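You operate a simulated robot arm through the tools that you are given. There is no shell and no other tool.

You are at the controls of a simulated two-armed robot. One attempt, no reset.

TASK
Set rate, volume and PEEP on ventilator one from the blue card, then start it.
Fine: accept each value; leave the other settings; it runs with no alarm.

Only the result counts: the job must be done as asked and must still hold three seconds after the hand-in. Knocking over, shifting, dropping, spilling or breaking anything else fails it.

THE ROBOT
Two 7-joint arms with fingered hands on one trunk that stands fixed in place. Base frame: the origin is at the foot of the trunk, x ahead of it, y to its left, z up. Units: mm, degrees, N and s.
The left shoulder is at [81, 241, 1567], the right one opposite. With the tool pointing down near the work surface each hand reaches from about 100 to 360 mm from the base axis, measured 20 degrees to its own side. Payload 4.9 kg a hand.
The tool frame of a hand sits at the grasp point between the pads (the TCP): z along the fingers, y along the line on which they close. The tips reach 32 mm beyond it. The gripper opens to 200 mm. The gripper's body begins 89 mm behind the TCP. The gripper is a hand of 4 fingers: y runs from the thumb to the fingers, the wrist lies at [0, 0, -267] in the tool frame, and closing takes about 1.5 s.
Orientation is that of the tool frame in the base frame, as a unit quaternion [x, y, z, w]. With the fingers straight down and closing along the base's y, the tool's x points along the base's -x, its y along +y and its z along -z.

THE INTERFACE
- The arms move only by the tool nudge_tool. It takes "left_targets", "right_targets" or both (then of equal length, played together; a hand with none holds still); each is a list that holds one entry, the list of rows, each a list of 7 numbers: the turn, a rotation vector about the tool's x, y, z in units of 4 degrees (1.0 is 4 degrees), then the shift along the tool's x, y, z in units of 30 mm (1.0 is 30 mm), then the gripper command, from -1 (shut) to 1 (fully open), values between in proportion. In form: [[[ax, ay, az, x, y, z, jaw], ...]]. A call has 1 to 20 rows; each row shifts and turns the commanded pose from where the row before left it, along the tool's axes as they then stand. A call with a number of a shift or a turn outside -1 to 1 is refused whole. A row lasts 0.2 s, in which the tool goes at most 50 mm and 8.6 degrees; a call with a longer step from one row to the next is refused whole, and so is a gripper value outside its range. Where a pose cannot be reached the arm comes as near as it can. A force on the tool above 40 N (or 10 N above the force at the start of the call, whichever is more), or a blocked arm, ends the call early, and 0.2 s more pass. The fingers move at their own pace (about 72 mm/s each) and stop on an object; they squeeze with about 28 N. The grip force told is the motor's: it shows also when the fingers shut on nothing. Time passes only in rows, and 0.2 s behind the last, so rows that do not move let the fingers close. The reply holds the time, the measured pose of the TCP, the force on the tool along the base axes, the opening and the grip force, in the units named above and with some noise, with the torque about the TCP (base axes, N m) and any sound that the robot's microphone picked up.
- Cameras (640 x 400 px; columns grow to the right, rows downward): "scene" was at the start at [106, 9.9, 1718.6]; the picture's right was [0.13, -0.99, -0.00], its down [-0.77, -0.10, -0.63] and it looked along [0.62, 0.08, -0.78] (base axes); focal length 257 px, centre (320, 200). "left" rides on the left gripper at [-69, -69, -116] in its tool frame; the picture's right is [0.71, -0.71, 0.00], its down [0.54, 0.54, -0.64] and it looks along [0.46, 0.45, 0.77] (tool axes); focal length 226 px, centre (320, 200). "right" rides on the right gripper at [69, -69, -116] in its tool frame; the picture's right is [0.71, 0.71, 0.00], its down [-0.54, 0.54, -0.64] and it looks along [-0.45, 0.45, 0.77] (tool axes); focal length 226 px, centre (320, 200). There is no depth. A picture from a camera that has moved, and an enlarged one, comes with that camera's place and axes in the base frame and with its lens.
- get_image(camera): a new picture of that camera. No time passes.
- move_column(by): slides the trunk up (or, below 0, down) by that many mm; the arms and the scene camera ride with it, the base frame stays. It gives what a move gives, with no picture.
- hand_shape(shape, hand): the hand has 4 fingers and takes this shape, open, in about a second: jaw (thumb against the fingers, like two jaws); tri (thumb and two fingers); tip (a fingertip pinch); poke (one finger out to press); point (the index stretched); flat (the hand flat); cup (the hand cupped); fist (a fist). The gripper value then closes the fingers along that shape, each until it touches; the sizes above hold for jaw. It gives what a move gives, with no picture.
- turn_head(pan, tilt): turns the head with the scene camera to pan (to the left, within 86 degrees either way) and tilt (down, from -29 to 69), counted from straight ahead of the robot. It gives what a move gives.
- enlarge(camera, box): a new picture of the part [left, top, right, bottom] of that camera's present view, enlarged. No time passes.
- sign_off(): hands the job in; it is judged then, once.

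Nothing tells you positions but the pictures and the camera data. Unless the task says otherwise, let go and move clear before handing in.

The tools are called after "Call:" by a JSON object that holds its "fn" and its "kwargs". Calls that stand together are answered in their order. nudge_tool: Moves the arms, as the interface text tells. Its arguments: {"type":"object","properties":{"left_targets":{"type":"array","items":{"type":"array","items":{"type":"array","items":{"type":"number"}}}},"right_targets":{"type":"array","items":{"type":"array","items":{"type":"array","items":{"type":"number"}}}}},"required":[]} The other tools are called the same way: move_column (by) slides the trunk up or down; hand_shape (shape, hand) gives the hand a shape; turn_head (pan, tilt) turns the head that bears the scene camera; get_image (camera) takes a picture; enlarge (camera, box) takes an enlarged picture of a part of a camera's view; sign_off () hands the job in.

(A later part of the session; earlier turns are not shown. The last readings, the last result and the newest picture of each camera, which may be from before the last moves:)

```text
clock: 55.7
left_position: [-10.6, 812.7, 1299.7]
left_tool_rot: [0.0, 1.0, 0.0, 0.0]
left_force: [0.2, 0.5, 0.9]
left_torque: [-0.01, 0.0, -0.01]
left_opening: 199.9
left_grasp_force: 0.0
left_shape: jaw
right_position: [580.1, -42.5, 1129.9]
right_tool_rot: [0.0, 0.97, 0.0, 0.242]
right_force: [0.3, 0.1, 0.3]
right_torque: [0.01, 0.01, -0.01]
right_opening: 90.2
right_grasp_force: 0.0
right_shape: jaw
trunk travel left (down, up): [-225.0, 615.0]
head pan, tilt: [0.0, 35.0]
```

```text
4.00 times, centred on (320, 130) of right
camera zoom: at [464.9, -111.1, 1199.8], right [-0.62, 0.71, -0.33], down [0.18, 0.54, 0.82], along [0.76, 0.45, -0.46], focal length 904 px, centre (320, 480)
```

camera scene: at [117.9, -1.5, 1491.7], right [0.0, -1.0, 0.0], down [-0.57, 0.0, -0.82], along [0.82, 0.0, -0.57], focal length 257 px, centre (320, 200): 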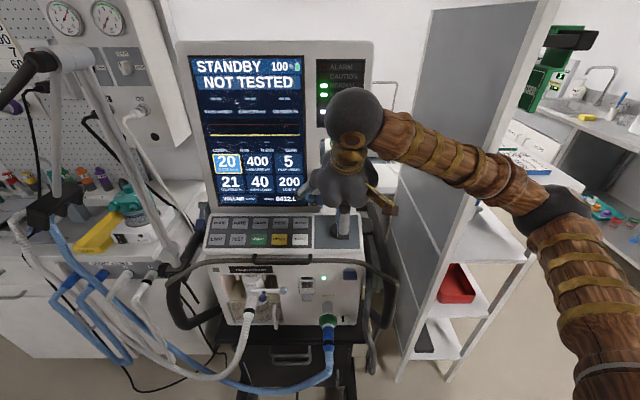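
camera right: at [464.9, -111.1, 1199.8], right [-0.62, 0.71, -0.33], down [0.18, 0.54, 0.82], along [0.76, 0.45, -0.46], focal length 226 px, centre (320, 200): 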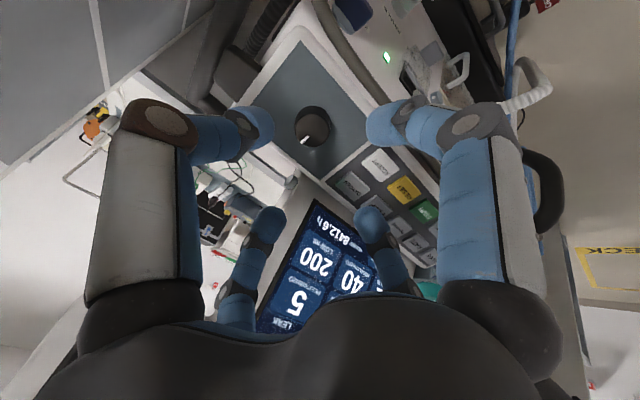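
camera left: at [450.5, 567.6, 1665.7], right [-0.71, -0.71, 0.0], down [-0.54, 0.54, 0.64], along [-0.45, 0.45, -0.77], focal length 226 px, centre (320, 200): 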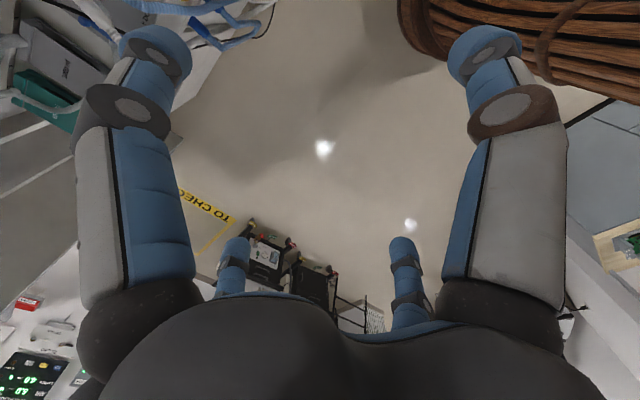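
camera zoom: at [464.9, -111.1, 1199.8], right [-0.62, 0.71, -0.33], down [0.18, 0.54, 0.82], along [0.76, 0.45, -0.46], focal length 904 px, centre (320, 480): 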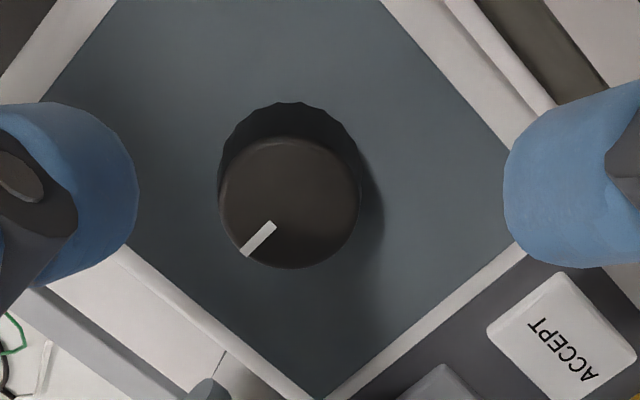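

The knob is ~38 mm wide and ~20 mm tall, centred about 6 mm off my axis in tool x and y. I'll correct that and move in most of the way.

Call:
{"fn": "nudge_tool", "kwargs": {"right_targets": [[[0, 0, 0, -0.18, -0.21, 0.3, -0.1], [0, 0, 0, 0, 0, 0.7, -0.1], [0, 0, 0, 0, 0, 0.7, -0.1], [0, 0, 0, 0, 0, 0.5, -0.1]]]}}

Call:
{"fn": "get_image", "kwargs": {"camera": "right"}}

Call:
{"fn": "enlarge", "kwargs": {"camera": "scene", "box": [260, 150, 420, 270]}}

```text
clock: 56.7
left_position: [-9.6, 813.0, 1300.7]
left_tool_rot: [0.0, 1.0, 0.0, -0.001]
left_force: [-0.1, -0.4, -0.5]
left_torque: [0.03, 0.0, -0.02]
left_opening: 199.9
left_grasp_force: 0.0
left_shape: jaw
right_position: [616.1, -50.2, 1073.6]
right_tool_rot: [0.001, 0.97, -0.001, 0.242]
right_force: [0.1, 0.2, -0.8]
right_torque: [0.0, 0.03, 0.01]
right_opening: 90.3
right_grasp_force: 0.0
right_shape: jaw
trunk travel left (down, up): [-225.0, 615.0]
head pan, tilt: [0.0, 35.0]
```

```text
taken
camera right: at [501.0, -118.4, 1143.6], right [-0.62, 0.71, -0.33], down [0.18, 0.54, 0.82], along [0.76, 0.45, -0.46], focal length 226 px, centre (320, 200)
```

right: 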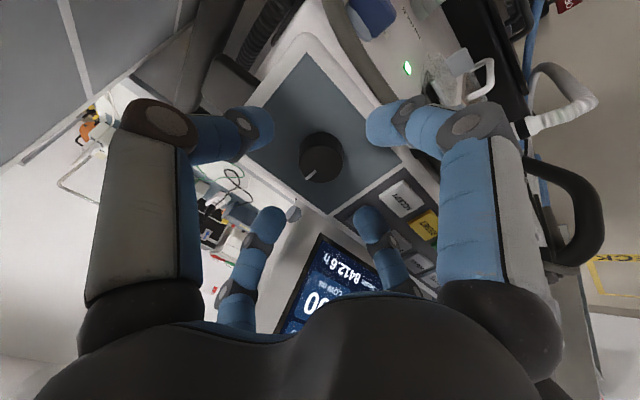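

```text
3.33 times, centred on (340, 210) of scene
camera zoom: at [118.6, 0.0, 1491.7], right [0.0, -1.0, 0.0], down [-0.57, 0.0, -0.82], along [0.82, 0.0, -0.57], focal length 857 px, centre (253, 167)
```

zoom: 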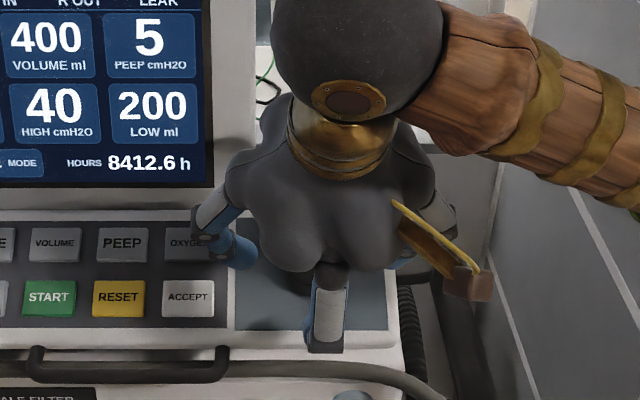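

Call:
{"fn": "nudge_tool", "kwargs": {"right_targets": [[[0, 0, 0, 0, 0, 0.4, -0.3], [0, 0, 0, 0, 0, 0.3, -0.3], [0, 0, 0, 0, 0, 0.2, -0.3], [0, 0, 0, 0, 0, 0.1, -0.3]]]}}

Call:
{"fn": "enlarge", "kwargs": {"camera": "right", "box": [240, 100, 400, 240]}}

```text
clock: 57.7
left_position: [-9.5, 812.9, 1301.1]
left_tool_rot: [0.0, 1.0, -0.001, 0.0]
left_force: [-0.8, 0.2, 0.7]
left_torque: [-0.02, -0.02, -0.01]
left_opening: 200.0
left_grasp_force: 0.0
left_shape: jaw
right_position: [629.7, -47.9, 1045.5]
right_tool_rot: [0.0, 0.97, 0.001, 0.241]
right_force: [-0.4, -0.2, 0.8]
right_torque: [0.0, -0.02, -0.02]
right_opening: 70.3
right_grasp_force: 0.0
right_shape: jaw
trunk travel left (down, up): [-225.0, 615.0]
head pan, tilt: [0.0, 35.0]
```

```text
2.86 times, centred on (320, 170) of right
camera zoom: at [514.7, -118.2, 1117.0], right [-0.62, 0.71, -0.33], down [0.18, 0.54, 0.82], along [0.76, 0.45, -0.46], focal length 646 px, centre (320, 286)
```

zoom: 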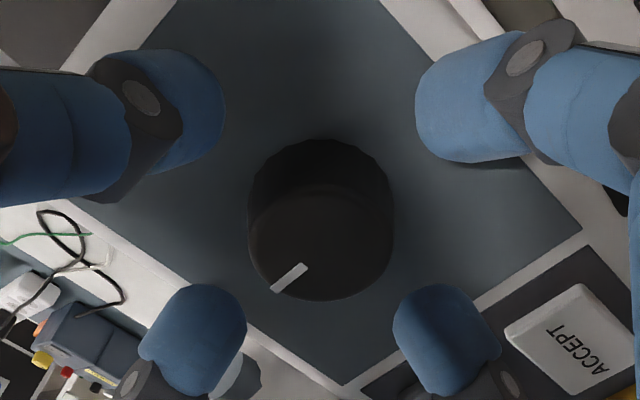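

The knob is centred between the four fingertips, which reach about 13 mm below its top. I'll close on it.

Call:
{"fn": "nudge_tool", "kwargs": {"right_targets": [[[0, 0, 0, 0, 0, 0, -1], [0, 0, 0, 0, 0, 0, -1], [0, 0, 0, 0, 0, 0, -1], [0, 0, 0, 0, 0, 0, -1]]]}}

Call:
{"fn": "enlarge", "kwargs": {"camera": "right", "box": [240, 100, 400, 240]}}

Call:
{"fn": "enlarge", "kwargs": {"camera": "scene", "box": [175, 40, 375, 220]}}

```text
clock: 58.7
left_position: [-9.1, 812.2, 1301.1]
left_tool_rot: [-0.001, 1.0, 0.0, -0.001]
left_force: [-0.4, 0.4, 0.0]
left_torque: [-0.04, 0.04, 0.0]
left_opening: 200.1
left_grasp_force: 0.2
left_shape: jaw
right_position: [628.9, -49.9, 1046.8]
right_tool_rot: [-0.001, 0.971, 0.001, 0.241]
right_force: [-0.2, 0.4, 0.0]
right_torque: [-0.01, 0.04, -0.03]
right_opening: 31.2
right_grasp_force: 28.5
right_shape: jaw
trunk travel left (down, up): [-225.0, 615.0]
head pan, tilt: [0.0, 35.0]
```

```text
2.86 times, centred on (320, 170) of right
camera zoom: at [514.9, -118.1, 1116.9], right [-0.62, 0.71, -0.33], down [0.18, 0.54, 0.82], along [0.76, 0.45, -0.46], focal length 646 px, centre (320, 286)
```

zoom: 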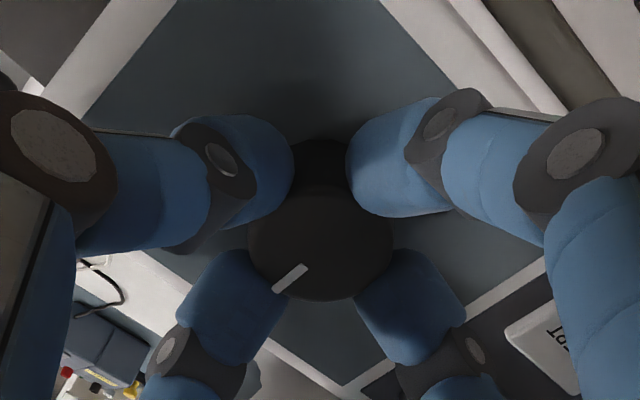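

```text
2.22 times, centred on (275, 130) of scene
camera zoom: at [118.7, 0.2, 1491.6], right [0.0, -1.0, 0.0], down [-0.57, 0.0, -0.82], along [0.82, 0.0, -0.57], focal length 571 px, centre (420, 356)
```

zoom: 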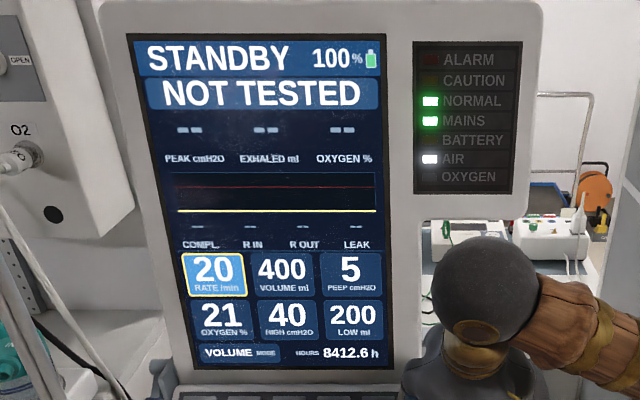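

The knob is held and the screen is readable. I'll turn clockwise a little and see how the value changes.

Call:
{"fn": "nudge_tool", "kwargs": {"right_targets": [[[0, 0, 1, 0, 0, 0, -1], [0, 0, 1, 0, 0, 0, -1]]]}}

Call:
{"fn": "enlarge", "kwargs": {"camera": "scene", "box": [215, 145, 315, 215]}}

```text
clock: 59.3
left_position: [-9.1, 812.7, 1300.3]
left_tool_rot: [0.0, 1.0, 0.0, -0.001]
left_force: [-0.1, 0.4, -0.5]
left_torque: [0.0, 0.01, -0.03]
left_opening: 200.0
left_grasp_force: 0.1
left_shape: jaw
right_position: [628.1, -48.4, 1047.1]
right_tool_rot: [0.068, 0.968, 0.016, 0.24]
right_force: [-1.2, 0.4, 0.2]
right_torque: [-0.04, 0.09, 0.02]
right_opening: 31.1
right_grasp_force: 28.0
right_shape: jaw
trunk travel left (down, up): [-225.0, 615.0]
head pan, tilt: [0.0, 35.0]
```

```text
5.71 times, centred on (265, 180) of scene
camera zoom: at [118.7, 0.3, 1491.6], right [0.0, -1.0, 0.0], down [-0.57, 0.0, -0.82], along [0.82, 0.0, -0.57], focal length 1469 px, centre (634, 314)
```

zoom: 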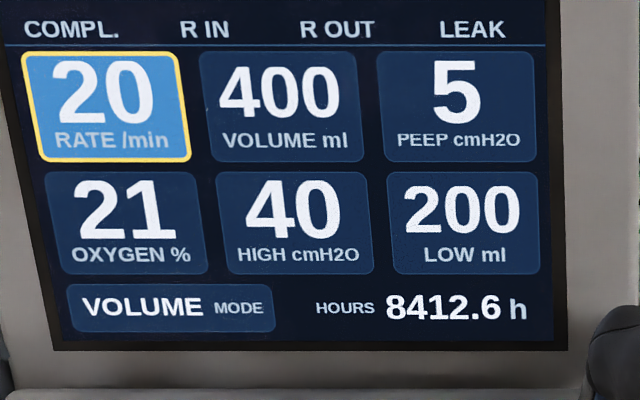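

Call:
{"fn": "nudge_tool", "kwargs": {"right_targets": [[[0, 0, 1, 0, 0, 0, -1], [0, 0, 1, 0, 0, 0, -1]]]}}

Call:
{"fn": "enlarge", "kwargs": {"camera": "scene", "box": [215, 145, 315, 215]}}

Call:
{"fn": "enlarge", "kwargs": {"camera": "right", "box": [240, 100, 400, 240]}}

```text
clock: 59.9
left_position: [-9.8, 813.1, 1301.3]
left_tool_rot: [-0.001, 1.0, 0.0, -0.001]
left_force: [-0.9, 0.4, -0.6]
left_torque: [-0.04, 0.02, 0.03]
left_opening: 200.0
left_grasp_force: 0.0
left_shape: jaw
right_position: [630.2, -49.1, 1046.3]
right_tool_rot: [0.135, 0.961, 0.033, 0.239]
right_force: [-2.1, 0.5, -0.1]
right_torque: [0.02, 0.13, 0.01]
right_opening: 31.0
right_grasp_force: 28.2
right_shape: jaw
trunk travel left (down, up): [-225.0, 615.0]
head pan, tilt: [0.0, 35.0]
```

```text
5.71 times, centred on (265, 180) of scene
camera zoom: at [118.8, 0.4, 1491.6], right [0.0, -1.0, 0.0], down [-0.57, 0.0, -0.82], along [0.82, 0.0, -0.57], focal length 1469 px, centre (634, 314)
```

zoom: 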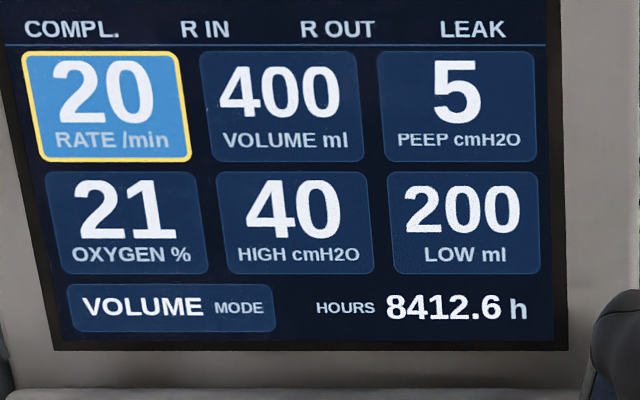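

```text
2.86 times, centred on (320, 170) of right
camera zoom: at [500.4, -96.0, 1109.2], right [-0.43, 0.88, -0.23], down [0.29, 0.37, 0.88], along [0.86, 0.31, -0.41], focal length 646 px, centre (320, 286)
```

zoom: 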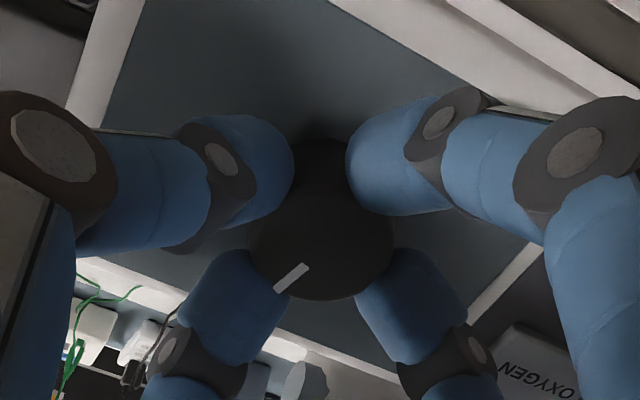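

The knob follows the hand, no detent yet after 16°. I'll keep turning.

Call:
{"fn": "nudge_tool", "kwargs": {"right_targets": [[[0, 0, 1, 0, 0, 0, -1], [0, 0, 1, 0, 0, 0, -1]]]}}

Call:
{"fn": "enlarge", "kwargs": {"camera": "scene", "box": [215, 145, 315, 215]}}

```text
clock: 60.5
left_position: [-8.3, 812.8, 1300.9]
left_tool_rot: [0.0, 1.0, 0.0, -0.002]
left_force: [-0.1, 1.3, -0.7]
left_torque: [-0.02, 0.03, 0.02]
left_opening: 199.9
left_grasp_force: 0.0
left_shape: jaw
right_position: [629.5, -48.5, 1045.4]
right_tool_rot: [0.202, 0.949, 0.05, 0.236]
right_force: [-2.3, 1.7, -0.8]
right_torque: [0.04, 0.15, 0.04]
right_opening: 31.3
right_grasp_force: 27.5
right_shape: jaw
trunk travel left (down, up): [-225.0, 615.0]
head pan, tilt: [0.0, 35.0]
```

```text
5.71 times, centred on (265, 180) of scene
camera zoom: at [118.8, 0.5, 1491.6], right [0.0, -1.0, 0.0], down [-0.57, 0.0, -0.82], along [0.82, 0.0, -0.57], focal length 1469 px, centre (634, 314)
```

zoom: 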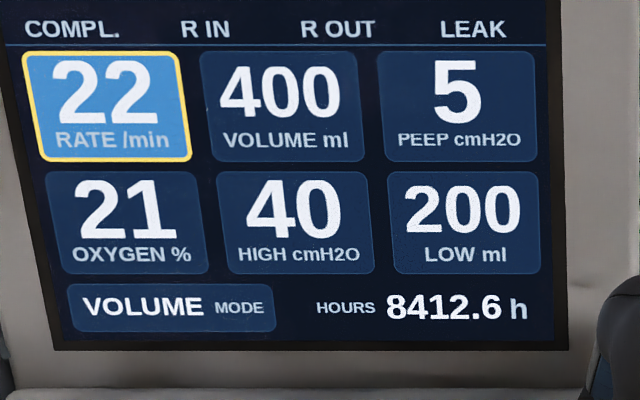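

Rate went 20→22 (steps of 2). I'll continue to 24.

Call:
{"fn": "nudge_tool", "kwargs": {"right_targets": [[[0, 0, 1, 0, 0, 0, -1], [0, 0, 1, 0, 0, 0, -1], [0, 0, 1, 0, 0, 0, -1]]]}}

Call:
{"fn": "enlarge", "kwargs": {"camera": "scene", "box": [215, 145, 315, 215]}}

```text
clock: 61.3
left_position: [-8.7, 812.9, 1300.1]
left_tool_rot: [-0.001, 1.0, 0.0, -0.001]
left_force: [0.2, 0.6, 0.1]
left_torque: [-0.03, -0.03, 0.0]
left_opening: 199.8
left_grasp_force: 0.0
left_shape: jaw
right_position: [628.7, -47.9, 1045.9]
right_tool_rot: [0.301, 0.923, 0.074, 0.23]
right_force: [-1.8, 2.6, 0.4]
right_torque: [0.05, 0.18, 0.08]
right_opening: 31.0
right_grasp_force: 28.2
right_shape: jaw
trunk travel left (down, up): [-225.0, 615.0]
head pan, tilt: [0.0, 35.0]
```

```text
5.71 times, centred on (265, 180) of scene
camera zoom: at [119.0, 0.8, 1491.5], right [0.0, -1.0, 0.0], down [-0.57, 0.0, -0.82], along [0.82, 0.0, -0.57], focal length 1469 px, centre (634, 314)
```

zoom: 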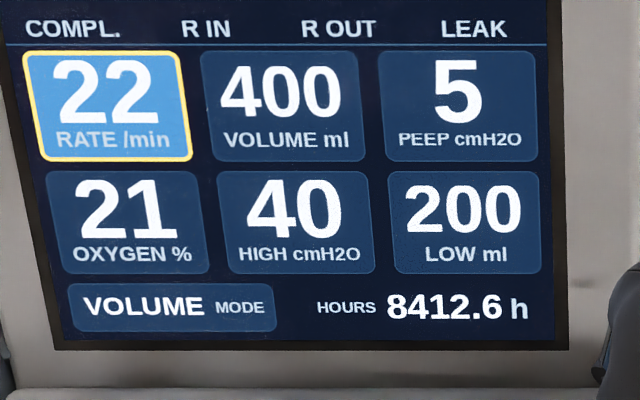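

Call:
{"fn": "nudge_tool", "kwargs": {"right_targets": [[[0, 0, 1, 0, 0, 0, -1], [0, 0, 1, 0, 0, 0, -1]]]}}

Call:
{"fn": "enlarge", "kwargs": {"camera": "scene", "box": [215, 145, 315, 215]}}

Call:
{"fn": "enlarge", "kwargs": {"camera": "right", "box": [240, 100, 400, 240]}}

```text
clock: 61.9
left_position: [-9.0, 813.5, 1300.3]
left_tool_rot: [0.0, 1.0, 0.0, -0.001]
left_force: [0.5, -0.1, 0.2]
left_torque: [-0.02, 0.0, 0.02]
left_opening: 200.0
left_grasp_force: 0.0
left_shape: jaw
right_position: [629.0, -48.8, 1046.3]
right_tool_rot: [0.364, 0.9, 0.09, 0.224]
right_force: [-1.8, 3.7, 0.0]
right_torque: [0.09, 0.2, 0.08]
right_opening: 30.8
right_grasp_force: 27.6
right_shape: jaw
trunk travel left (down, up): [-225.0, 615.0]
head pan, tilt: [0.0, 35.0]
```

```text
5.71 times, centred on (265, 180) of scene
camera zoom: at [119.1, 0.9, 1491.5], right [0.0, -1.0, 0.0], down [-0.57, 0.0, -0.82], along [0.82, 0.0, -0.57], focal length 1469 px, centre (634, 314)
```

zoom: 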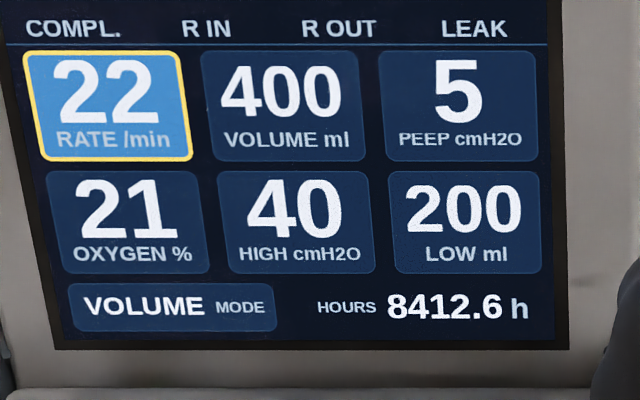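

```text
2.86 times, centred on (320, 170) of right
camera zoom: at [490.0, -49.8, 1103.5], right [-0.01, 1.0, -0.01], down [0.38, 0.01, 0.93], along [0.93, 0.01, -0.38], focal length 646 px, centre (320, 286)
```

zoom: 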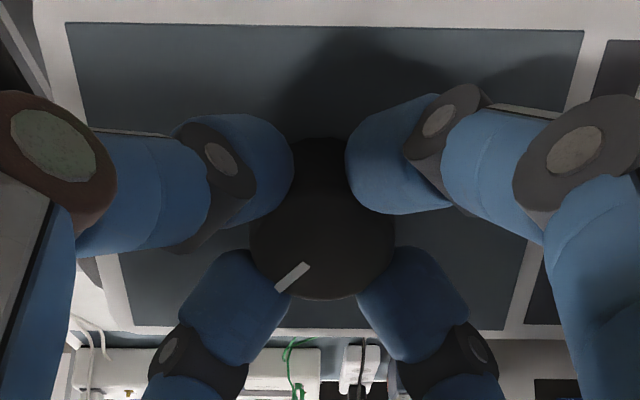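

Call:
{"fn": "nudge_tool", "kwargs": {"right_targets": [[[0, 0, 1, 0, 0, 0, -1], [0, 0, 1, 0, 0, 0, -1]]]}}

Call:
{"fn": "enlarge", "kwargs": {"camera": "scene", "box": [215, 145, 315, 215]}}

```text
clock: 62.5
left_position: [-9.1, 812.8, 1299.3]
left_tool_rot: [0.0, 1.0, 0.0, 0.0]
left_force: [-0.5, 1.1, -0.2]
left_torque: [0.05, 0.0, 0.02]
left_opening: 200.0
left_grasp_force: 0.1
left_shape: jaw
right_position: [630.0, -48.3, 1046.3]
right_tool_rot: [0.425, 0.873, 0.105, 0.217]
right_force: [-2.4, 5.2, -0.1]
right_torque: [0.16, 0.22, 0.09]
right_opening: 31.1
right_grasp_force: 28.0
right_shape: jaw
trunk travel left (down, up): [-225.0, 615.0]
head pan, tilt: [0.0, 35.0]
```

```text
5.71 times, centred on (265, 180) of scene
camera zoom: at [119.3, 1.1, 1491.5], right [0.0, -1.0, 0.0], down [-0.57, 0.0, -0.82], along [0.82, 0.0, -0.57], focal length 1469 px, centre (634, 314)
```

zoom: 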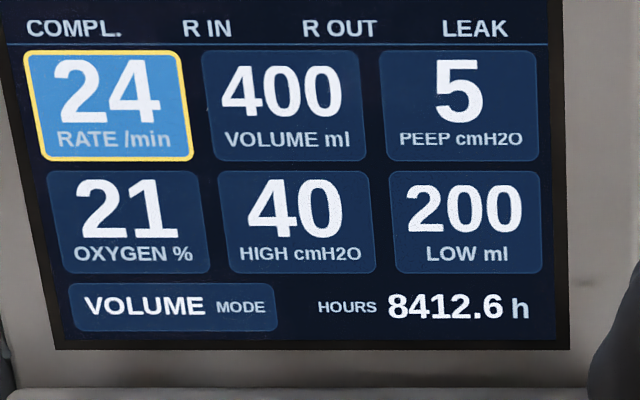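

Rate shows 24. I'll turn to the middle of the step (60° total), release, retract and rotate the hand back.

Call:
{"fn": "nudge_tool", "kwargs": {"right_targets": [[[0, 0, 1, 0, 0, 0, -1], [0, 0, 0.9, 0, 0, 0, -1], [0, 0, 0, 0, 0, 0, -0.3], [0, 0, 0, 0, 0, 0, -0.3], [0, 0, 0, 0, 0, 0, -0.3], [0, 0, 0, 0, 0, -0.5, -0.3], [0, 0, 0, 0, 0, -1, -0.3], [0, 0, 0, 0, 0, -1, -0.3], [0, 0, 0, 0, 0, -1, -0.3]]]}}

Call:
{"fn": "enlarge", "kwargs": {"camera": "scene", "box": [215, 145, 315, 215]}}

Call:
{"fn": "nudge_tool", "kwargs": {"right_targets": [[[0, 0, -1, 0, 0, 0, -0.3], [0, 0, -1, 0, 0, 0, -0.3], [0, 0, -1, 0, 0, 0, -0.3], [0, 0, -1, 0, 0, 0, -0.3], [0, 0, -1, 0, 0, 0, -0.3], [0, 0, -1, 0, 0, 0, -0.3], [0, 0, -1, 0, 0, 0, -0.3], [0, 0, -1, 0, 0, 0, -0.3], [0, 0, -1, 0, 0, 0, -0.3], [0, 0, -1, 0, 0, 0, -0.3], [0, 0, -1, 0, 0, 0, -0.3], [0, 0, -1, 0, 0, 0, -0.3], [0, 0, -1, 0, 0, 0, -0.3], [0, 0, -1, 0, 0, 0, -0.3], [0, 0, -0.9, 0, 0, 0, -0.3]]]}}

Call:
{"fn": "get_image", "kwargs": {"camera": "scene"}}

```text
clock: 64.5
left_position: [-11.0, 814.1, 1300.8]
left_tool_rot: [0.0, 1.0, 0.0, 0.0]
left_force: [-1.2, -0.7, -0.6]
left_torque: [0.02, -0.02, 0.0]
left_opening: 200.1
left_grasp_force: 0.0
left_shape: jaw
right_position: [580.9, -49.0, 1139.3]
right_tool_rot: [0.483, 0.842, 0.12, 0.21]
right_force: [0.7, 0.5, 0.0]
right_torque: [0.01, -0.02, 0.05]
right_opening: 69.7
right_grasp_force: 0.2
right_shape: jaw
trunk travel left (down, up): [-225.0, 615.0]
head pan, tilt: [0.0, 35.0]
```

```text
5.71 times, centred on (265, 180) of scene
camera zoom: at [117.1, 0.5, 1491.7], right [0.0, -1.0, 0.0], down [-0.57, 0.0, -0.82], along [0.82, 0.0, -0.57], focal length 1469 px, centre (634, 314)
```

zoom: 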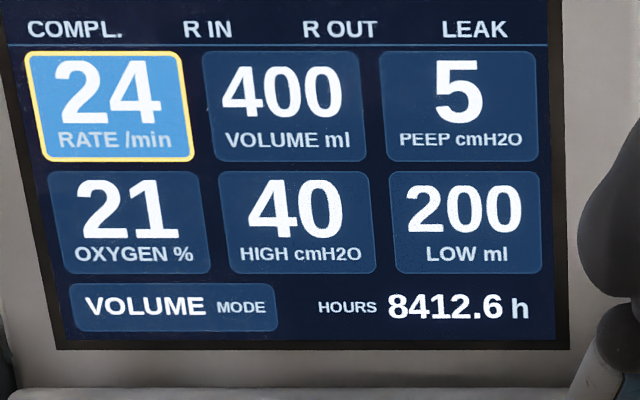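

```text
clock: 67.7
left_position: [-9.8, 812.5, 1301.1]
left_tool_rot: [0.001, 1.0, 0.0, 0.0]
left_force: [0.7, 0.2, 0.6]
left_torque: [0.02, -0.02, 0.01]
left_opening: 200.1
left_grasp_force: 0.2
left_shape: jaw
right_position: [580.2, -49.8, 1139.5]
right_tool_rot: [0.001, 0.97, 0.0, 0.242]
right_force: [-1.4, -0.8, -0.2]
right_torque: [0.0, 0.01, 0.03]
right_opening: 69.9
right_grasp_force: 0.0
right_shape: jaw
trunk travel left (down, up): [-225.0, 615.0]
head pan, tilt: [0.0, 35.0]
```

```text
taken
camera scene: at [118.2, 0.3, 1491.7], right [0.0, -1.0, 0.0], down [-0.57, 0.0, -0.82], along [0.82, 0.0, -0.57], focal length 257 px, centre (320, 200)
```

scene: 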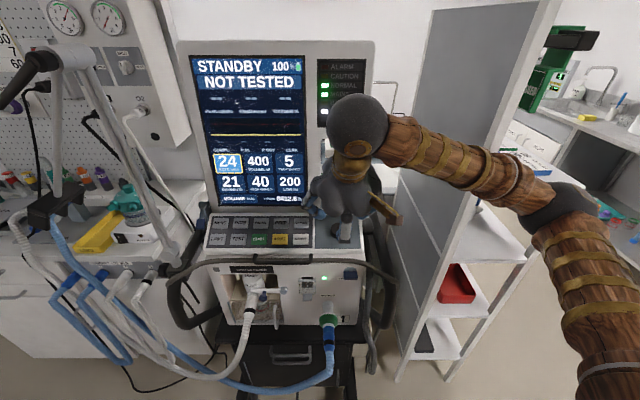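

Rate 24 is held. Now poke shape and over to ACCEPT.

Call:
{"fn": "hand_shape", "kwargs": {"hand": "right", "shape": "poke"}}

Call:
{"fn": "nudge_tool", "kwargs": {"right_targets": [[[0, 0, 0, 0.22, 0.86, 0, 1], [0, 0, 0, 0.22, 0.86, 0, 1], [0, 0, 0, 0.22, 0.86, 0.2, 1], [0, 0, 0, 0.21, 0.85, 0.5, 1], [0, 0, 0, 0, 0, 0.9, 1], [0, 0, 0, 0, 0, 0.9, 1], [0, 0, 0, 0, 0, 0.5, 1]]]}}

Call:
{"fn": "enlarge", "kwargs": {"camera": "right", "box": [240, 90, 400, 220]}}

Call:
{"fn": "get_image", "kwargs": {"camera": "scene"}}

```text
clock: 68.6
left_position: [-9.4, 813.0, 1300.4]
left_tool_rot: [0.0, 1.0, 0.0, 0.0]
left_force: [-0.9, 0.5, 0.2]
left_torque: [-0.01, -0.01, 0.0]
left_opening: 199.8
left_grasp_force: 0.1
left_shape: jaw
right_position: [578.8, -48.8, 1140.2]
right_tool_rot: [0.0, 0.97, 0.0, 0.242]
right_force: [0.2, 0.1, 0.0]
right_torque: [0.03, -0.01, 0.04]
right_opening: 0.0
right_grasp_force: 0.1
right_shape: poke
trunk travel left (down, up): [-225.0, 615.0]
head pan, tilt: [0.0, 35.0]
```

```text
clock: 70.2
left_position: [-10.7, 813.4, 1301.0]
left_tool_rot: [-0.001, 1.0, 0.0, 0.0]
left_force: [0.2, 0.5, 0.3]
left_torque: [0.0, -0.02, -0.01]
left_opening: 199.5
left_grasp_force: 0.0
left_shape: jaw
right_position: [600.0, 55.3, 1047.3]
right_tool_rot: [0.0, 0.971, -0.001, 0.241]
right_force: [-0.2, -0.4, 1.0]
right_torque: [0.04, 0.0, -0.01]
right_opening: 0.0
right_grasp_force: 0.1
right_shape: poke
trunk travel left (down, up): [-225.0, 615.0]
head pan, tilt: [0.0, 35.0]
```

```text
3.08 times, centred on (320, 155) of right
camera zoom: at [485.0, -14.5, 1117.6], right [-0.62, 0.71, -0.33], down [0.18, 0.54, 0.82], along [0.76, 0.45, -0.46], focal length 696 px, centre (320, 338)
```

zoom: 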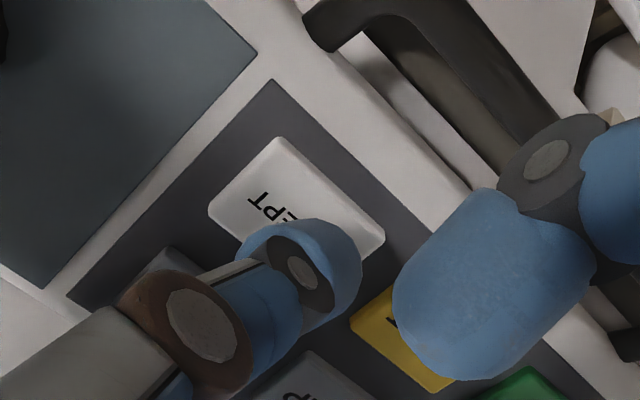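

```text
taken
camera scene: at [118.5, 0.8, 1491.7], right [0.0, -1.0, 0.0], down [-0.57, 0.0, -0.82], along [0.82, 0.0, -0.57], focal length 257 px, centre (320, 200)
```

scene: 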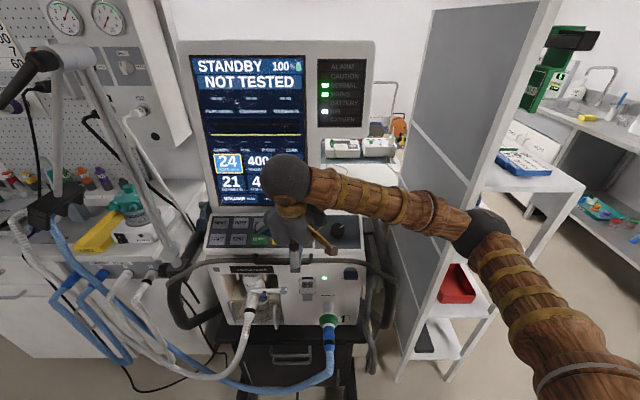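

Call:
{"fn": "nudge_tool", "kwargs": {"right_targets": [[[0, 0, 0, 0, 0, 0.3, 1], [0, 0, 0, 0, 0, 0.2, 1], [0, 0, 0, 0, 0, 0.1, 1], [0, 0, 0, 0, 0, 0, 1]]]}}

```text
clock: 71.2
left_position: [-9.5, 813.0, 1300.9]
left_tool_rot: [0.0, 1.0, 0.001, 0.0]
left_force: [-0.5, -0.3, -0.9]
left_torque: [0.01, 0.0, 0.0]
left_opening: 200.1
left_grasp_force: 0.0
left_shape: jaw
right_position: [607.4, 53.3, 1031.7]
right_tool_rot: [0.0, 0.97, 0.0, 0.242]
right_force: [0.3, -0.6, -0.6]
right_torque: [0.02, 0.02, -0.01]
right_opening: 0.0
right_grasp_force: 0.1
right_shape: poke
trunk travel left (down, up): [-225.0, 615.0]
head pan, tilt: [0.0, 35.0]
```

Call:
{"fn": "nudge_tool", "kwargs": {"right_targets": [[[0, 0, 0, 0, 0, 0.1, 1], [0, 0, 0, 0, 0, 0, 1]]]}}

```text
clock: 71.8
left_position: [-11.0, 813.0, 1301.0]
left_tool_rot: [-0.001, 1.0, 0.001, 0.001]
left_force: [0.0, 0.3, -0.8]
left_torque: [-0.03, 0.01, 0.0]
left_opening: 200.0
left_grasp_force: 0.1
left_shape: jaw
right_position: [608.8, 54.0, 1030.1]
right_tool_rot: [-0.001, 0.97, 0.0, 0.242]
right_force: [-0.7, -0.4, 2.7]
right_torque: [-0.01, -0.05, -0.01]
right_opening: 0.1
right_grasp_force: 0.1
right_shape: poke
trunk travel left (down, up): [-225.0, 615.0]
head pan, tilt: [0.0, 35.0]
heard: click
```

Click on ACCEPT. I'll back off, check the screen, and move above VOLUME.

Call:
{"fn": "nudge_tool", "kwargs": {"right_targets": [[[0, 0, 0, 0, 0, -0.5, 1], [0, 0, 0, 0, 0, -0.8, 1]]]}}

Call:
{"fn": "enlarge", "kwargs": {"camera": "scene", "box": [175, 40, 375, 220]}}

Call:
{"fn": "nudge_tool", "kwargs": {"right_targets": [[[0, 0, 0, -0.39, 0.94, 0, 1], [0, 0, 0, -0.39, 0.94, 0, 1], [0, 0, 0, -0.39, 0.94, 0, 1], [0, 0, 0, -0.39, 0.94, 0.3, 1], [0, 0, 0, 0, 0, 0.4, 1]]]}}

Call:
{"fn": "enlarge", "kwargs": {"camera": "right", "box": [240, 90, 400, 220]}}

```text
clock: 72.4
left_position: [-10.5, 812.6, 1299.7]
left_tool_rot: [0.0, 1.0, 0.0, 0.0]
left_force: [0.1, -0.5, 0.7]
left_torque: [0.01, -0.04, -0.01]
left_opening: 199.9
left_grasp_force: 0.0
left_shape: jaw
right_position: [590.0, 55.5, 1064.3]
right_tool_rot: [0.0, 0.97, -0.001, 0.241]
right_force: [0.0, 0.5, 0.4]
right_torque: [-0.02, -0.01, 0.02]
right_opening: 0.0
right_grasp_force: 0.1
right_shape: poke
trunk travel left (down, up): [-225.0, 615.0]
head pan, tilt: [0.0, 35.0]
```

```text
2.22 times, centred on (275, 130) of scene
camera zoom: at [117.2, 0.6, 1491.7], right [0.0, -1.0, 0.0], down [-0.57, 0.0, -0.82], along [0.82, 0.0, -0.57], focal length 571 px, centre (420, 356)
```

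zoom: 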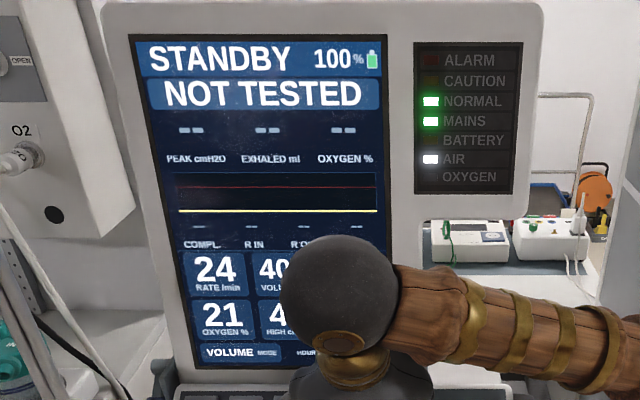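

```text
clock: 73.6
left_position: [-8.3, 812.4, 1300.7]
left_tool_rot: [0.0, 1.0, 0.001, -0.001]
left_force: [0.4, -0.6, -0.1]
left_torque: [-0.01, -0.04, 0.03]
left_opening: 199.9
left_grasp_force: 0.0
left_shape: jaw
right_position: [641.8, 166.6, 1067.8]
right_tool_rot: [0.001, 0.97, 0.0, 0.242]
right_force: [-0.6, -0.8, -0.3]
right_torque: [0.0, -0.02, 0.06]
right_opening: 0.3
right_grasp_force: 0.1
right_shape: poke
trunk travel left (down, up): [-225.0, 615.0]
head pan, tilt: [0.0, 35.0]
```

```text
3.08 times, centred on (320, 155) of right
camera zoom: at [527.8, 97.5, 1138.2], right [-0.62, 0.71, -0.33], down [0.18, 0.54, 0.82], along [0.76, 0.45, -0.46], focal length 696 px, centre (320, 338)
```

zoom: 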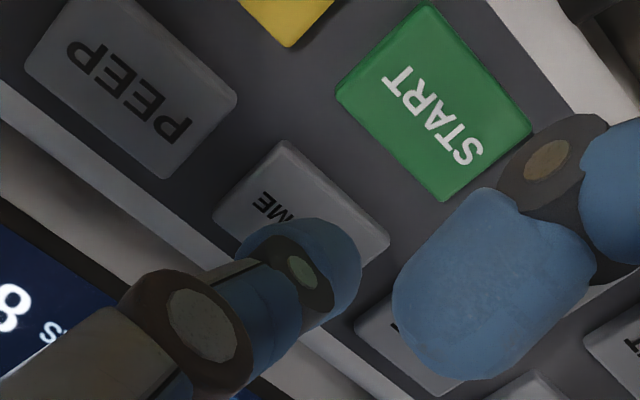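

Rate 24 is accepted. The finger is over VOLUME; pressing.

Call:
{"fn": "nudge_tool", "kwargs": {"right_targets": [[[0, 0, 0, 0, 0, 0.3, 1], [0, 0, 0, 0, 0, 0.2, 1], [0, 0, 0, 0, 0, 0.1, 1], [0, 0, 0, 0, 0, 0, 1]]]}}

```text
clock: 74.6
left_position: [-9.7, 813.6, 1301.5]
left_tool_rot: [0.0, 1.0, 0.0, 0.0]
left_force: [0.0, 0.2, -0.1]
left_torque: [0.0, 0.03, 0.0]
left_opening: 199.8
left_grasp_force: 0.0
left_shape: jaw
right_position: [651.9, 166.7, 1053.1]
right_tool_rot: [0.0, 0.97, 0.0, 0.242]
right_force: [-1.1, -0.7, 3.8]
right_torque: [0.0, -0.05, 0.01]
right_opening: 0.0
right_grasp_force: 0.0
right_shape: poke
trunk travel left (down, up): [-225.0, 615.0]
head pan, tilt: [0.0, 35.0]
heard: click
```

VOLUME clicked. I'll back off over the knob, read the screen, switch to jaw and wind the wrist counter-clockwise for more turning range.

Call:
{"fn": "nudge_tool", "kwargs": {"right_targets": [[[0, 0, 0, 0, 0, -0.5, 1], [0, 0, 0, 0, 0, -1, 1], [0, 0, 0, 0, 0, -1, 1], [0, 0, 0, 0.1, -0.9, -1, 1], [0, 0, 0, 0.1, -0.9, 0, 1], [0, 0, 0, 0.1, -0.9, 0, 1], [0, 0, 0, 0.1, -0.9, 0, 1], [0, 0, 0, 0.1, -0.9, 0, 1], [0, 0, 0, 0.1, -0.9, 0, 1], [0, 0, 0, 0.1, -0.9, 0, 1], [0, 0, 0, 0.07, -0.9, -0.15, 1]]]}}

Call:
{"fn": "hand_shape", "kwargs": {"hand": "right", "shape": "jaw"}}

Call:
{"fn": "nudge_tool", "kwargs": {"right_targets": [[[0, 0, -1, 0, 0, 0, -0.3], [0, 0, -1, 0, 0, 0, -0.3], [0, 0, -1, 0, 0, 0, -0.3], [0, 0, -1, 0, 0, 0, -0.3], [0, 0, -1, 0, 0, 0, -0.3], [0, 0, -1, 0, 0, 0, -0.3], [0, 0, -1, 0, 0, 0, -0.3], [0, 0, -1, 0, 0, 0, -0.3], [0, 0, -1, 0, 0, 0, -0.3], [0, 0, -1, 0, 0, 0, -0.3], [0, 0, -1, 0, 0, 0, -0.3], [0, 0, -1, 0, 0, 0, -0.3]]]}}

Call:
{"fn": "get_image", "kwargs": {"camera": "scene"}}

Call:
{"fn": "get_image", "kwargs": {"camera": "right"}}

```text
clock: 77.0
left_position: [-10.7, 812.5, 1302.0]
left_tool_rot: [0.0, 1.0, 0.001, 0.0]
left_force: [-0.5, 0.4, 1.3]
left_torque: [0.03, -0.02, -0.02]
left_opening: 200.1
left_grasp_force: 0.0
left_shape: jaw
right_position: [577.8, -51.3, 1136.8]
right_tool_rot: [0.001, 0.97, 0.001, 0.242]
right_force: [0.2, 0.0, 0.2]
right_torque: [0.02, -0.01, -0.01]
right_opening: 0.0
right_grasp_force: 0.1
right_shape: poke
trunk travel left (down, up): [-225.0, 615.0]
head pan, tilt: [0.0, 35.0]
```

```text
clock: 77.9
left_position: [-9.6, 813.3, 1299.7]
left_tool_rot: [0.0, 1.0, 0.0, 0.0]
left_force: [0.1, 0.3, -0.3]
left_torque: [-0.02, 0.03, -0.05]
left_opening: 200.0
left_grasp_force: 0.0
left_shape: jaw
right_position: [578.7, -49.6, 1137.4]
right_tool_rot: [0.0, 0.97, 0.0, 0.243]
right_force: [0.4, -0.2, 0.6]
right_torque: [0.01, -0.01, 0.0]
right_opening: 199.9
right_grasp_force: 0.0
right_shape: jaw
trunk travel left (down, up): [-225.0, 615.0]
head pan, tilt: [0.0, 35.0]
```

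```text
clock: 80.5
left_position: [-8.7, 812.5, 1300.4]
left_tool_rot: [0.0, 1.0, 0.0, -0.001]
left_force: [0.1, -0.5, -0.4]
left_torque: [-0.02, 0.0, -0.01]
left_opening: 199.7
left_grasp_force: 0.1
left_shape: jaw
right_position: [579.5, -48.9, 1136.4]
right_tool_rot: [-0.395, 0.886, -0.099, 0.221]
right_force: [0.2, 0.2, -0.8]
right_torque: [0.01, 0.0, -0.02]
right_opening: 70.7
right_grasp_force: 0.1
right_shape: jaw
trunk travel left (down, up): [-225.0, 615.0]
head pan, tilt: [0.0, 35.0]
```

```text
taken
camera scene: at [118.3, 0.3, 1491.7], right [0.0, -1.0, 0.0], down [-0.57, 0.0, -0.82], along [0.82, 0.0, -0.57], focal length 257 px, centre (320, 200)
```

scene: 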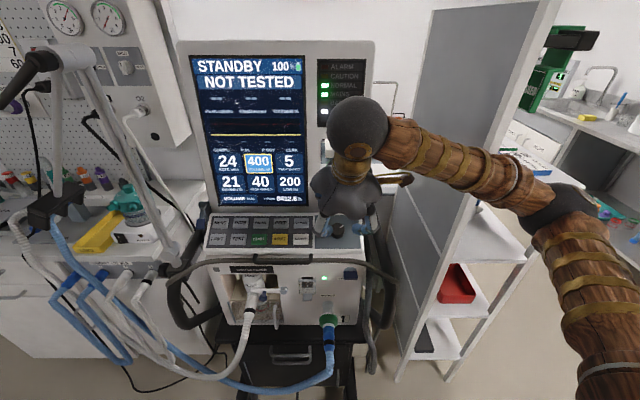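

```text
taken
camera right: at [529.2, -146.5, 1242.5], right [-0.88, -0.05, -0.47], down [-0.34, 0.77, 0.55], along [0.33, 0.64, -0.69], focal length 226 px, centre (320, 200)
```

right: 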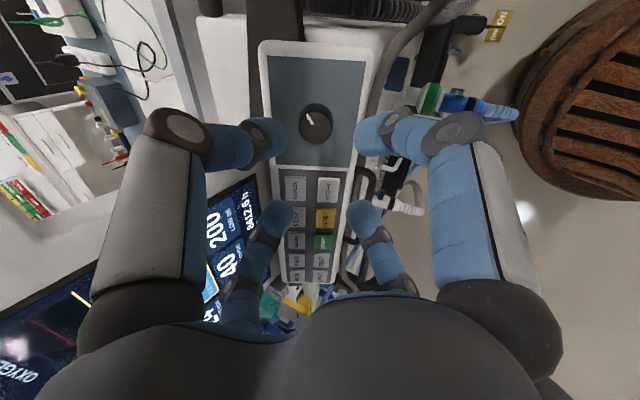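

Volume 400 is highlighted and the wrist is wound to −48°. I'll go down onto the knob and grip it.

Call:
{"fn": "nudge_tool", "kwargs": {"right_targets": [[[0, 0, 0, -0.042, -0.047, 0.9, -0.3], [0, 0, 0, 0, 0, 0.9, -0.3], [0, 0, 0, 0, 0, 0.8, -0.3], [0, 0, 0, 0, 0, 0.5, -0.3], [0, 0, 0, 0, 0, 0.33, -0.3], [0, 0, 0, 0, 0, 0, -1], [0, 0, 0, 0, 0, 0, -1], [0, 0, 0, 0, 0, 0, -1], [0, 0, 0, 0, 0, 0, -1]]]}}

Call:
{"fn": "enlarge", "kwargs": {"camera": "right", "box": [240, 100, 400, 240]}}

Call:
{"fn": "enlarge", "kwargs": {"camera": "scene", "box": [215, 145, 315, 215]}}

```text
clock: 82.5
left_position: [-10.0, 811.3, 1300.3]
left_tool_rot: [0.0, 1.0, 0.0, -0.001]
left_force: [0.1, -0.5, -0.4]
left_torque: [0.04, 0.0, 0.03]
left_opening: 199.9
left_grasp_force: 0.1
left_shape: jaw
right_position: [630.0, -50.4, 1045.6]
right_tool_rot: [-0.394, 0.887, -0.097, 0.221]
right_force: [2.1, 0.0, 0.1]
right_torque: [0.02, -0.01, -0.03]
right_opening: 32.5
right_grasp_force: 28.1
right_shape: jaw
trunk travel left (down, up): [-225.0, 615.0]
head pan, tilt: [0.0, 35.0]
```

```text
2.86 times, centred on (320, 170) of right
camera zoom: at [580.3, -146.8, 1151.7], right [-0.88, -0.05, -0.47], down [-0.34, 0.77, 0.55], along [0.33, 0.64, -0.69], focal length 646 px, centre (320, 286)
```

zoom: 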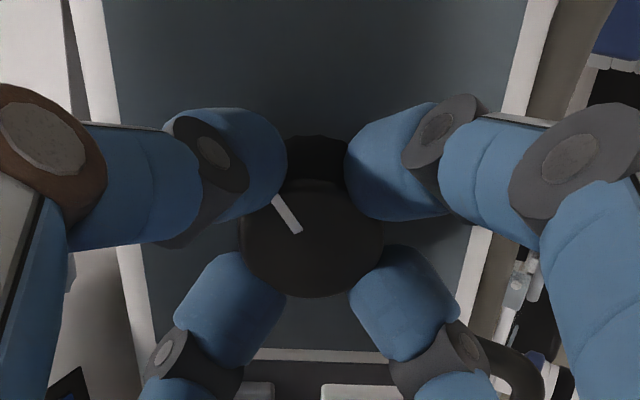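

```text
5.71 times, centred on (265, 180) of scene
camera zoom: at [118.8, 0.2, 1491.6], right [0.0, -1.0, 0.0], down [-0.57, 0.0, -0.82], along [0.82, 0.0, -0.57], focal length 1469 px, centre (634, 314)
```

zoom: 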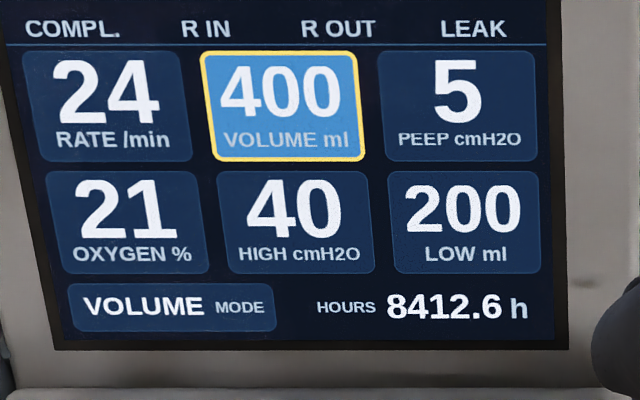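

Gripped, value still 400. Turning clockwise about 30° to see the step.

Call:
{"fn": "nudge_tool", "kwargs": {"right_targets": [[[0, 0, 1, 0, 0, 0, -1], [0, 0, 1, 0, 0, 0, -1], [0, 0, 1, 0, 0, 0, -1], [0, 0, 1, 0, 0, 0, -1], [0, 0, 1, 0, 0, 0, -1], [0, 0, 1, 0, 0, 0, -1], [0, 0, 1, 0, 0, 0, -1]]]}}

Call:
{"fn": "enlarge", "kwargs": {"camera": "scene", "box": [215, 145, 315, 215]}}

```text
clock: 84.1
left_position: [-9.2, 813.1, 1300.2]
left_tool_rot: [0.0, 1.0, 0.0, -0.001]
left_force: [-0.5, -0.3, -0.1]
left_torque: [0.01, 0.0, 0.0]
left_opening: 199.7
left_grasp_force: 0.1
left_shape: jaw
right_position: [629.0, -48.8, 1046.5]
right_tool_rot: [-0.167, 0.956, -0.043, 0.237]
right_force: [0.7, 3.6, -0.2]
right_torque: [0.08, 0.1, 0.06]
right_opening: 32.2
right_grasp_force: 28.3
right_shape: jaw
trunk travel left (down, up): [-225.0, 615.0]
head pan, tilt: [0.0, 35.0]
```

```text
5.71 times, centred on (265, 180) of scene
camera zoom: at [119.3, 0.9, 1491.5], right [0.0, -1.0, 0.0], down [-0.57, 0.0, -0.82], along [0.82, 0.0, -0.57], focal length 1469 px, centre (634, 314)
```

zoom: 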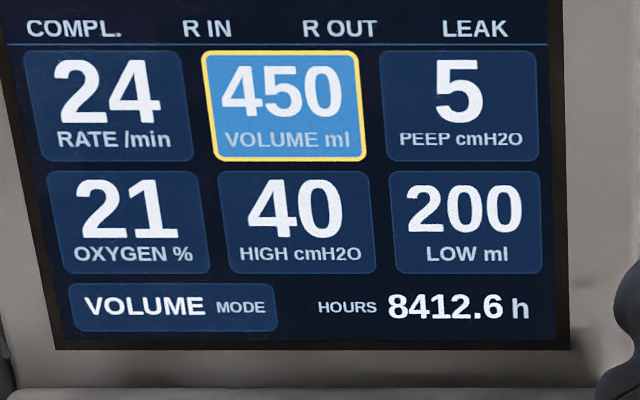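

Volume steps by 50, at 450 now. I'll turn on to roughly 76° total and check.

Call:
{"fn": "nudge_tool", "kwargs": {"right_targets": [[[0, 0, 1, 0, 0, 0, -1], [0, 0, 1, 0, 0, 0, -1], [0, 0, 1, 0, 0, 0, -1], [0, 0, 1, 0, 0, 0, -1], [0, 0, 1, 0, 0, 0, -1], [0, 0, 1, 0, 0, 0, -1], [0, 0, 1, 0, 0, 0, -1], [0, 0, 1, 0, 0, 0, -1], [0, 0, 1, 0, 0, 0, -1], [0, 0, 1, 0, 0, 0, -1], [0, 0, 1, 0, 0, 0, -1], [0, 0, 1, 0, 0, 0, -1]]]}}

Call:
{"fn": "enlarge", "kwargs": {"camera": "scene", "box": [215, 145, 315, 215]}}

Call:
{"fn": "enlarge", "kwargs": {"camera": "right", "box": [240, 100, 400, 240]}}

```text
clock: 86.7
left_position: [-8.8, 814.7, 1299.3]
left_tool_rot: [0.0, 1.0, -0.001, -0.001]
left_force: [-0.1, 0.3, 0.4]
left_torque: [-0.03, 0.02, -0.02]
left_opening: 199.8
left_grasp_force: 0.1
left_shape: jaw
right_position: [629.7, -47.7, 1046.1]
right_tool_rot: [0.235, 0.942, 0.058, 0.234]
right_force: [2.7, 9.4, 1.1]
right_torque: [0.24, 0.04, 0.21]
right_opening: 32.2
right_grasp_force: 27.6
right_shape: jaw
trunk travel left (down, up): [-225.0, 615.0]
head pan, tilt: [0.0, 35.0]
```

```text
5.71 times, centred on (265, 180) of scene
camera zoom: at [119.6, 1.8, 1491.5], right [0.0, -1.0, 0.0], down [-0.57, 0.0, -0.82], along [0.82, 0.0, -0.57], focal length 1469 px, centre (634, 314)
```

zoom: 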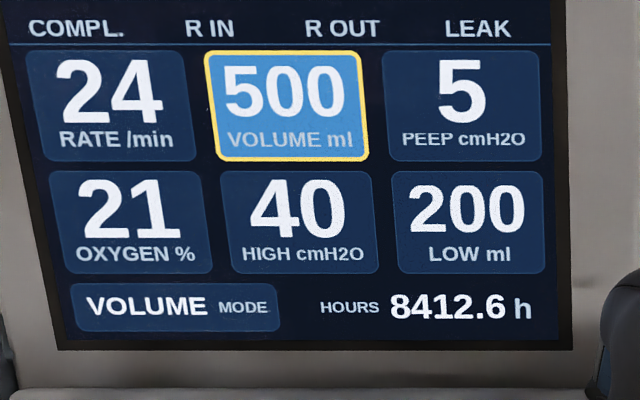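

```text
2.86 times, centred on (320, 170) of right
camera zoom: at [493.4, -76.1, 1106.0], right [-0.26, 0.96, -0.14], down [0.35, 0.22, 0.91], along [0.9, 0.19, -0.39], focal length 646 px, centre (320, 286)
```

zoom: 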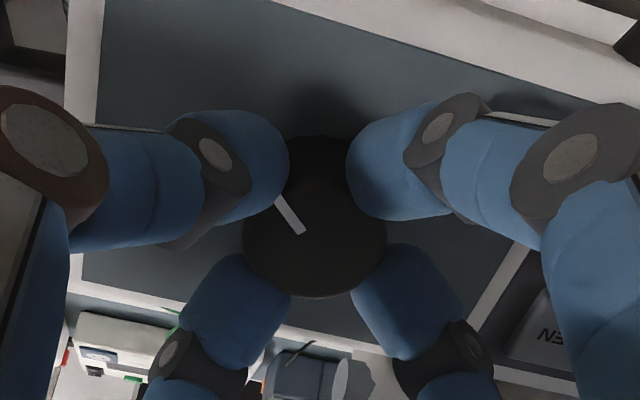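

Call:
{"fn": "nudge_tool", "kwargs": {"right_targets": [[[0, 0, 1, 0, 0, 0, -1], [0, 0, 1, 0, 0, 0, -1]]]}}

Call:
{"fn": "enlarge", "kwargs": {"camera": "scene", "box": [215, 145, 315, 215]}}

```text
clock: 87.3
left_position: [-8.3, 814.4, 1299.4]
left_tool_rot: [0.001, 1.0, -0.001, -0.002]
left_force: [1.5, -0.5, -0.1]
left_torque: [0.01, 0.03, 0.0]
left_opening: 199.8
left_grasp_force: 0.0
left_shape: jaw
right_position: [629.4, -47.5, 1046.3]
right_tool_rot: [0.301, 0.923, 0.074, 0.23]
right_force: [4.4, 11.1, -0.1]
right_torque: [0.28, -0.01, 0.19]
right_opening: 32.3
right_grasp_force: 28.1
right_shape: jaw
trunk travel left (down, up): [-225.0, 615.0]
head pan, tilt: [0.0, 35.0]
```

```text
5.71 times, centred on (265, 180) of scene
camera zoom: at [119.8, 1.9, 1491.5], right [0.0, -1.0, 0.0], down [-0.57, 0.0, -0.82], along [0.82, 0.0, -0.57], focal length 1469 px, centre (634, 314)
```

zoom: 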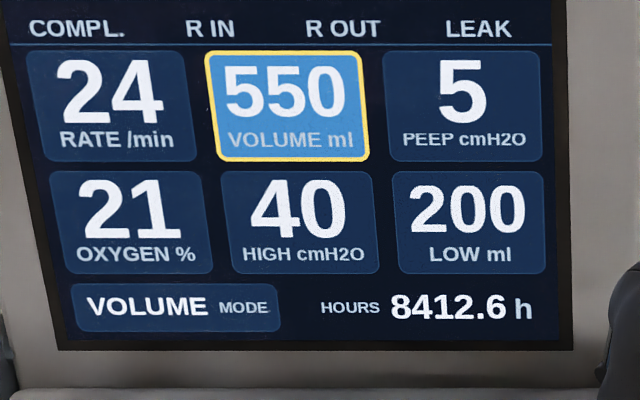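

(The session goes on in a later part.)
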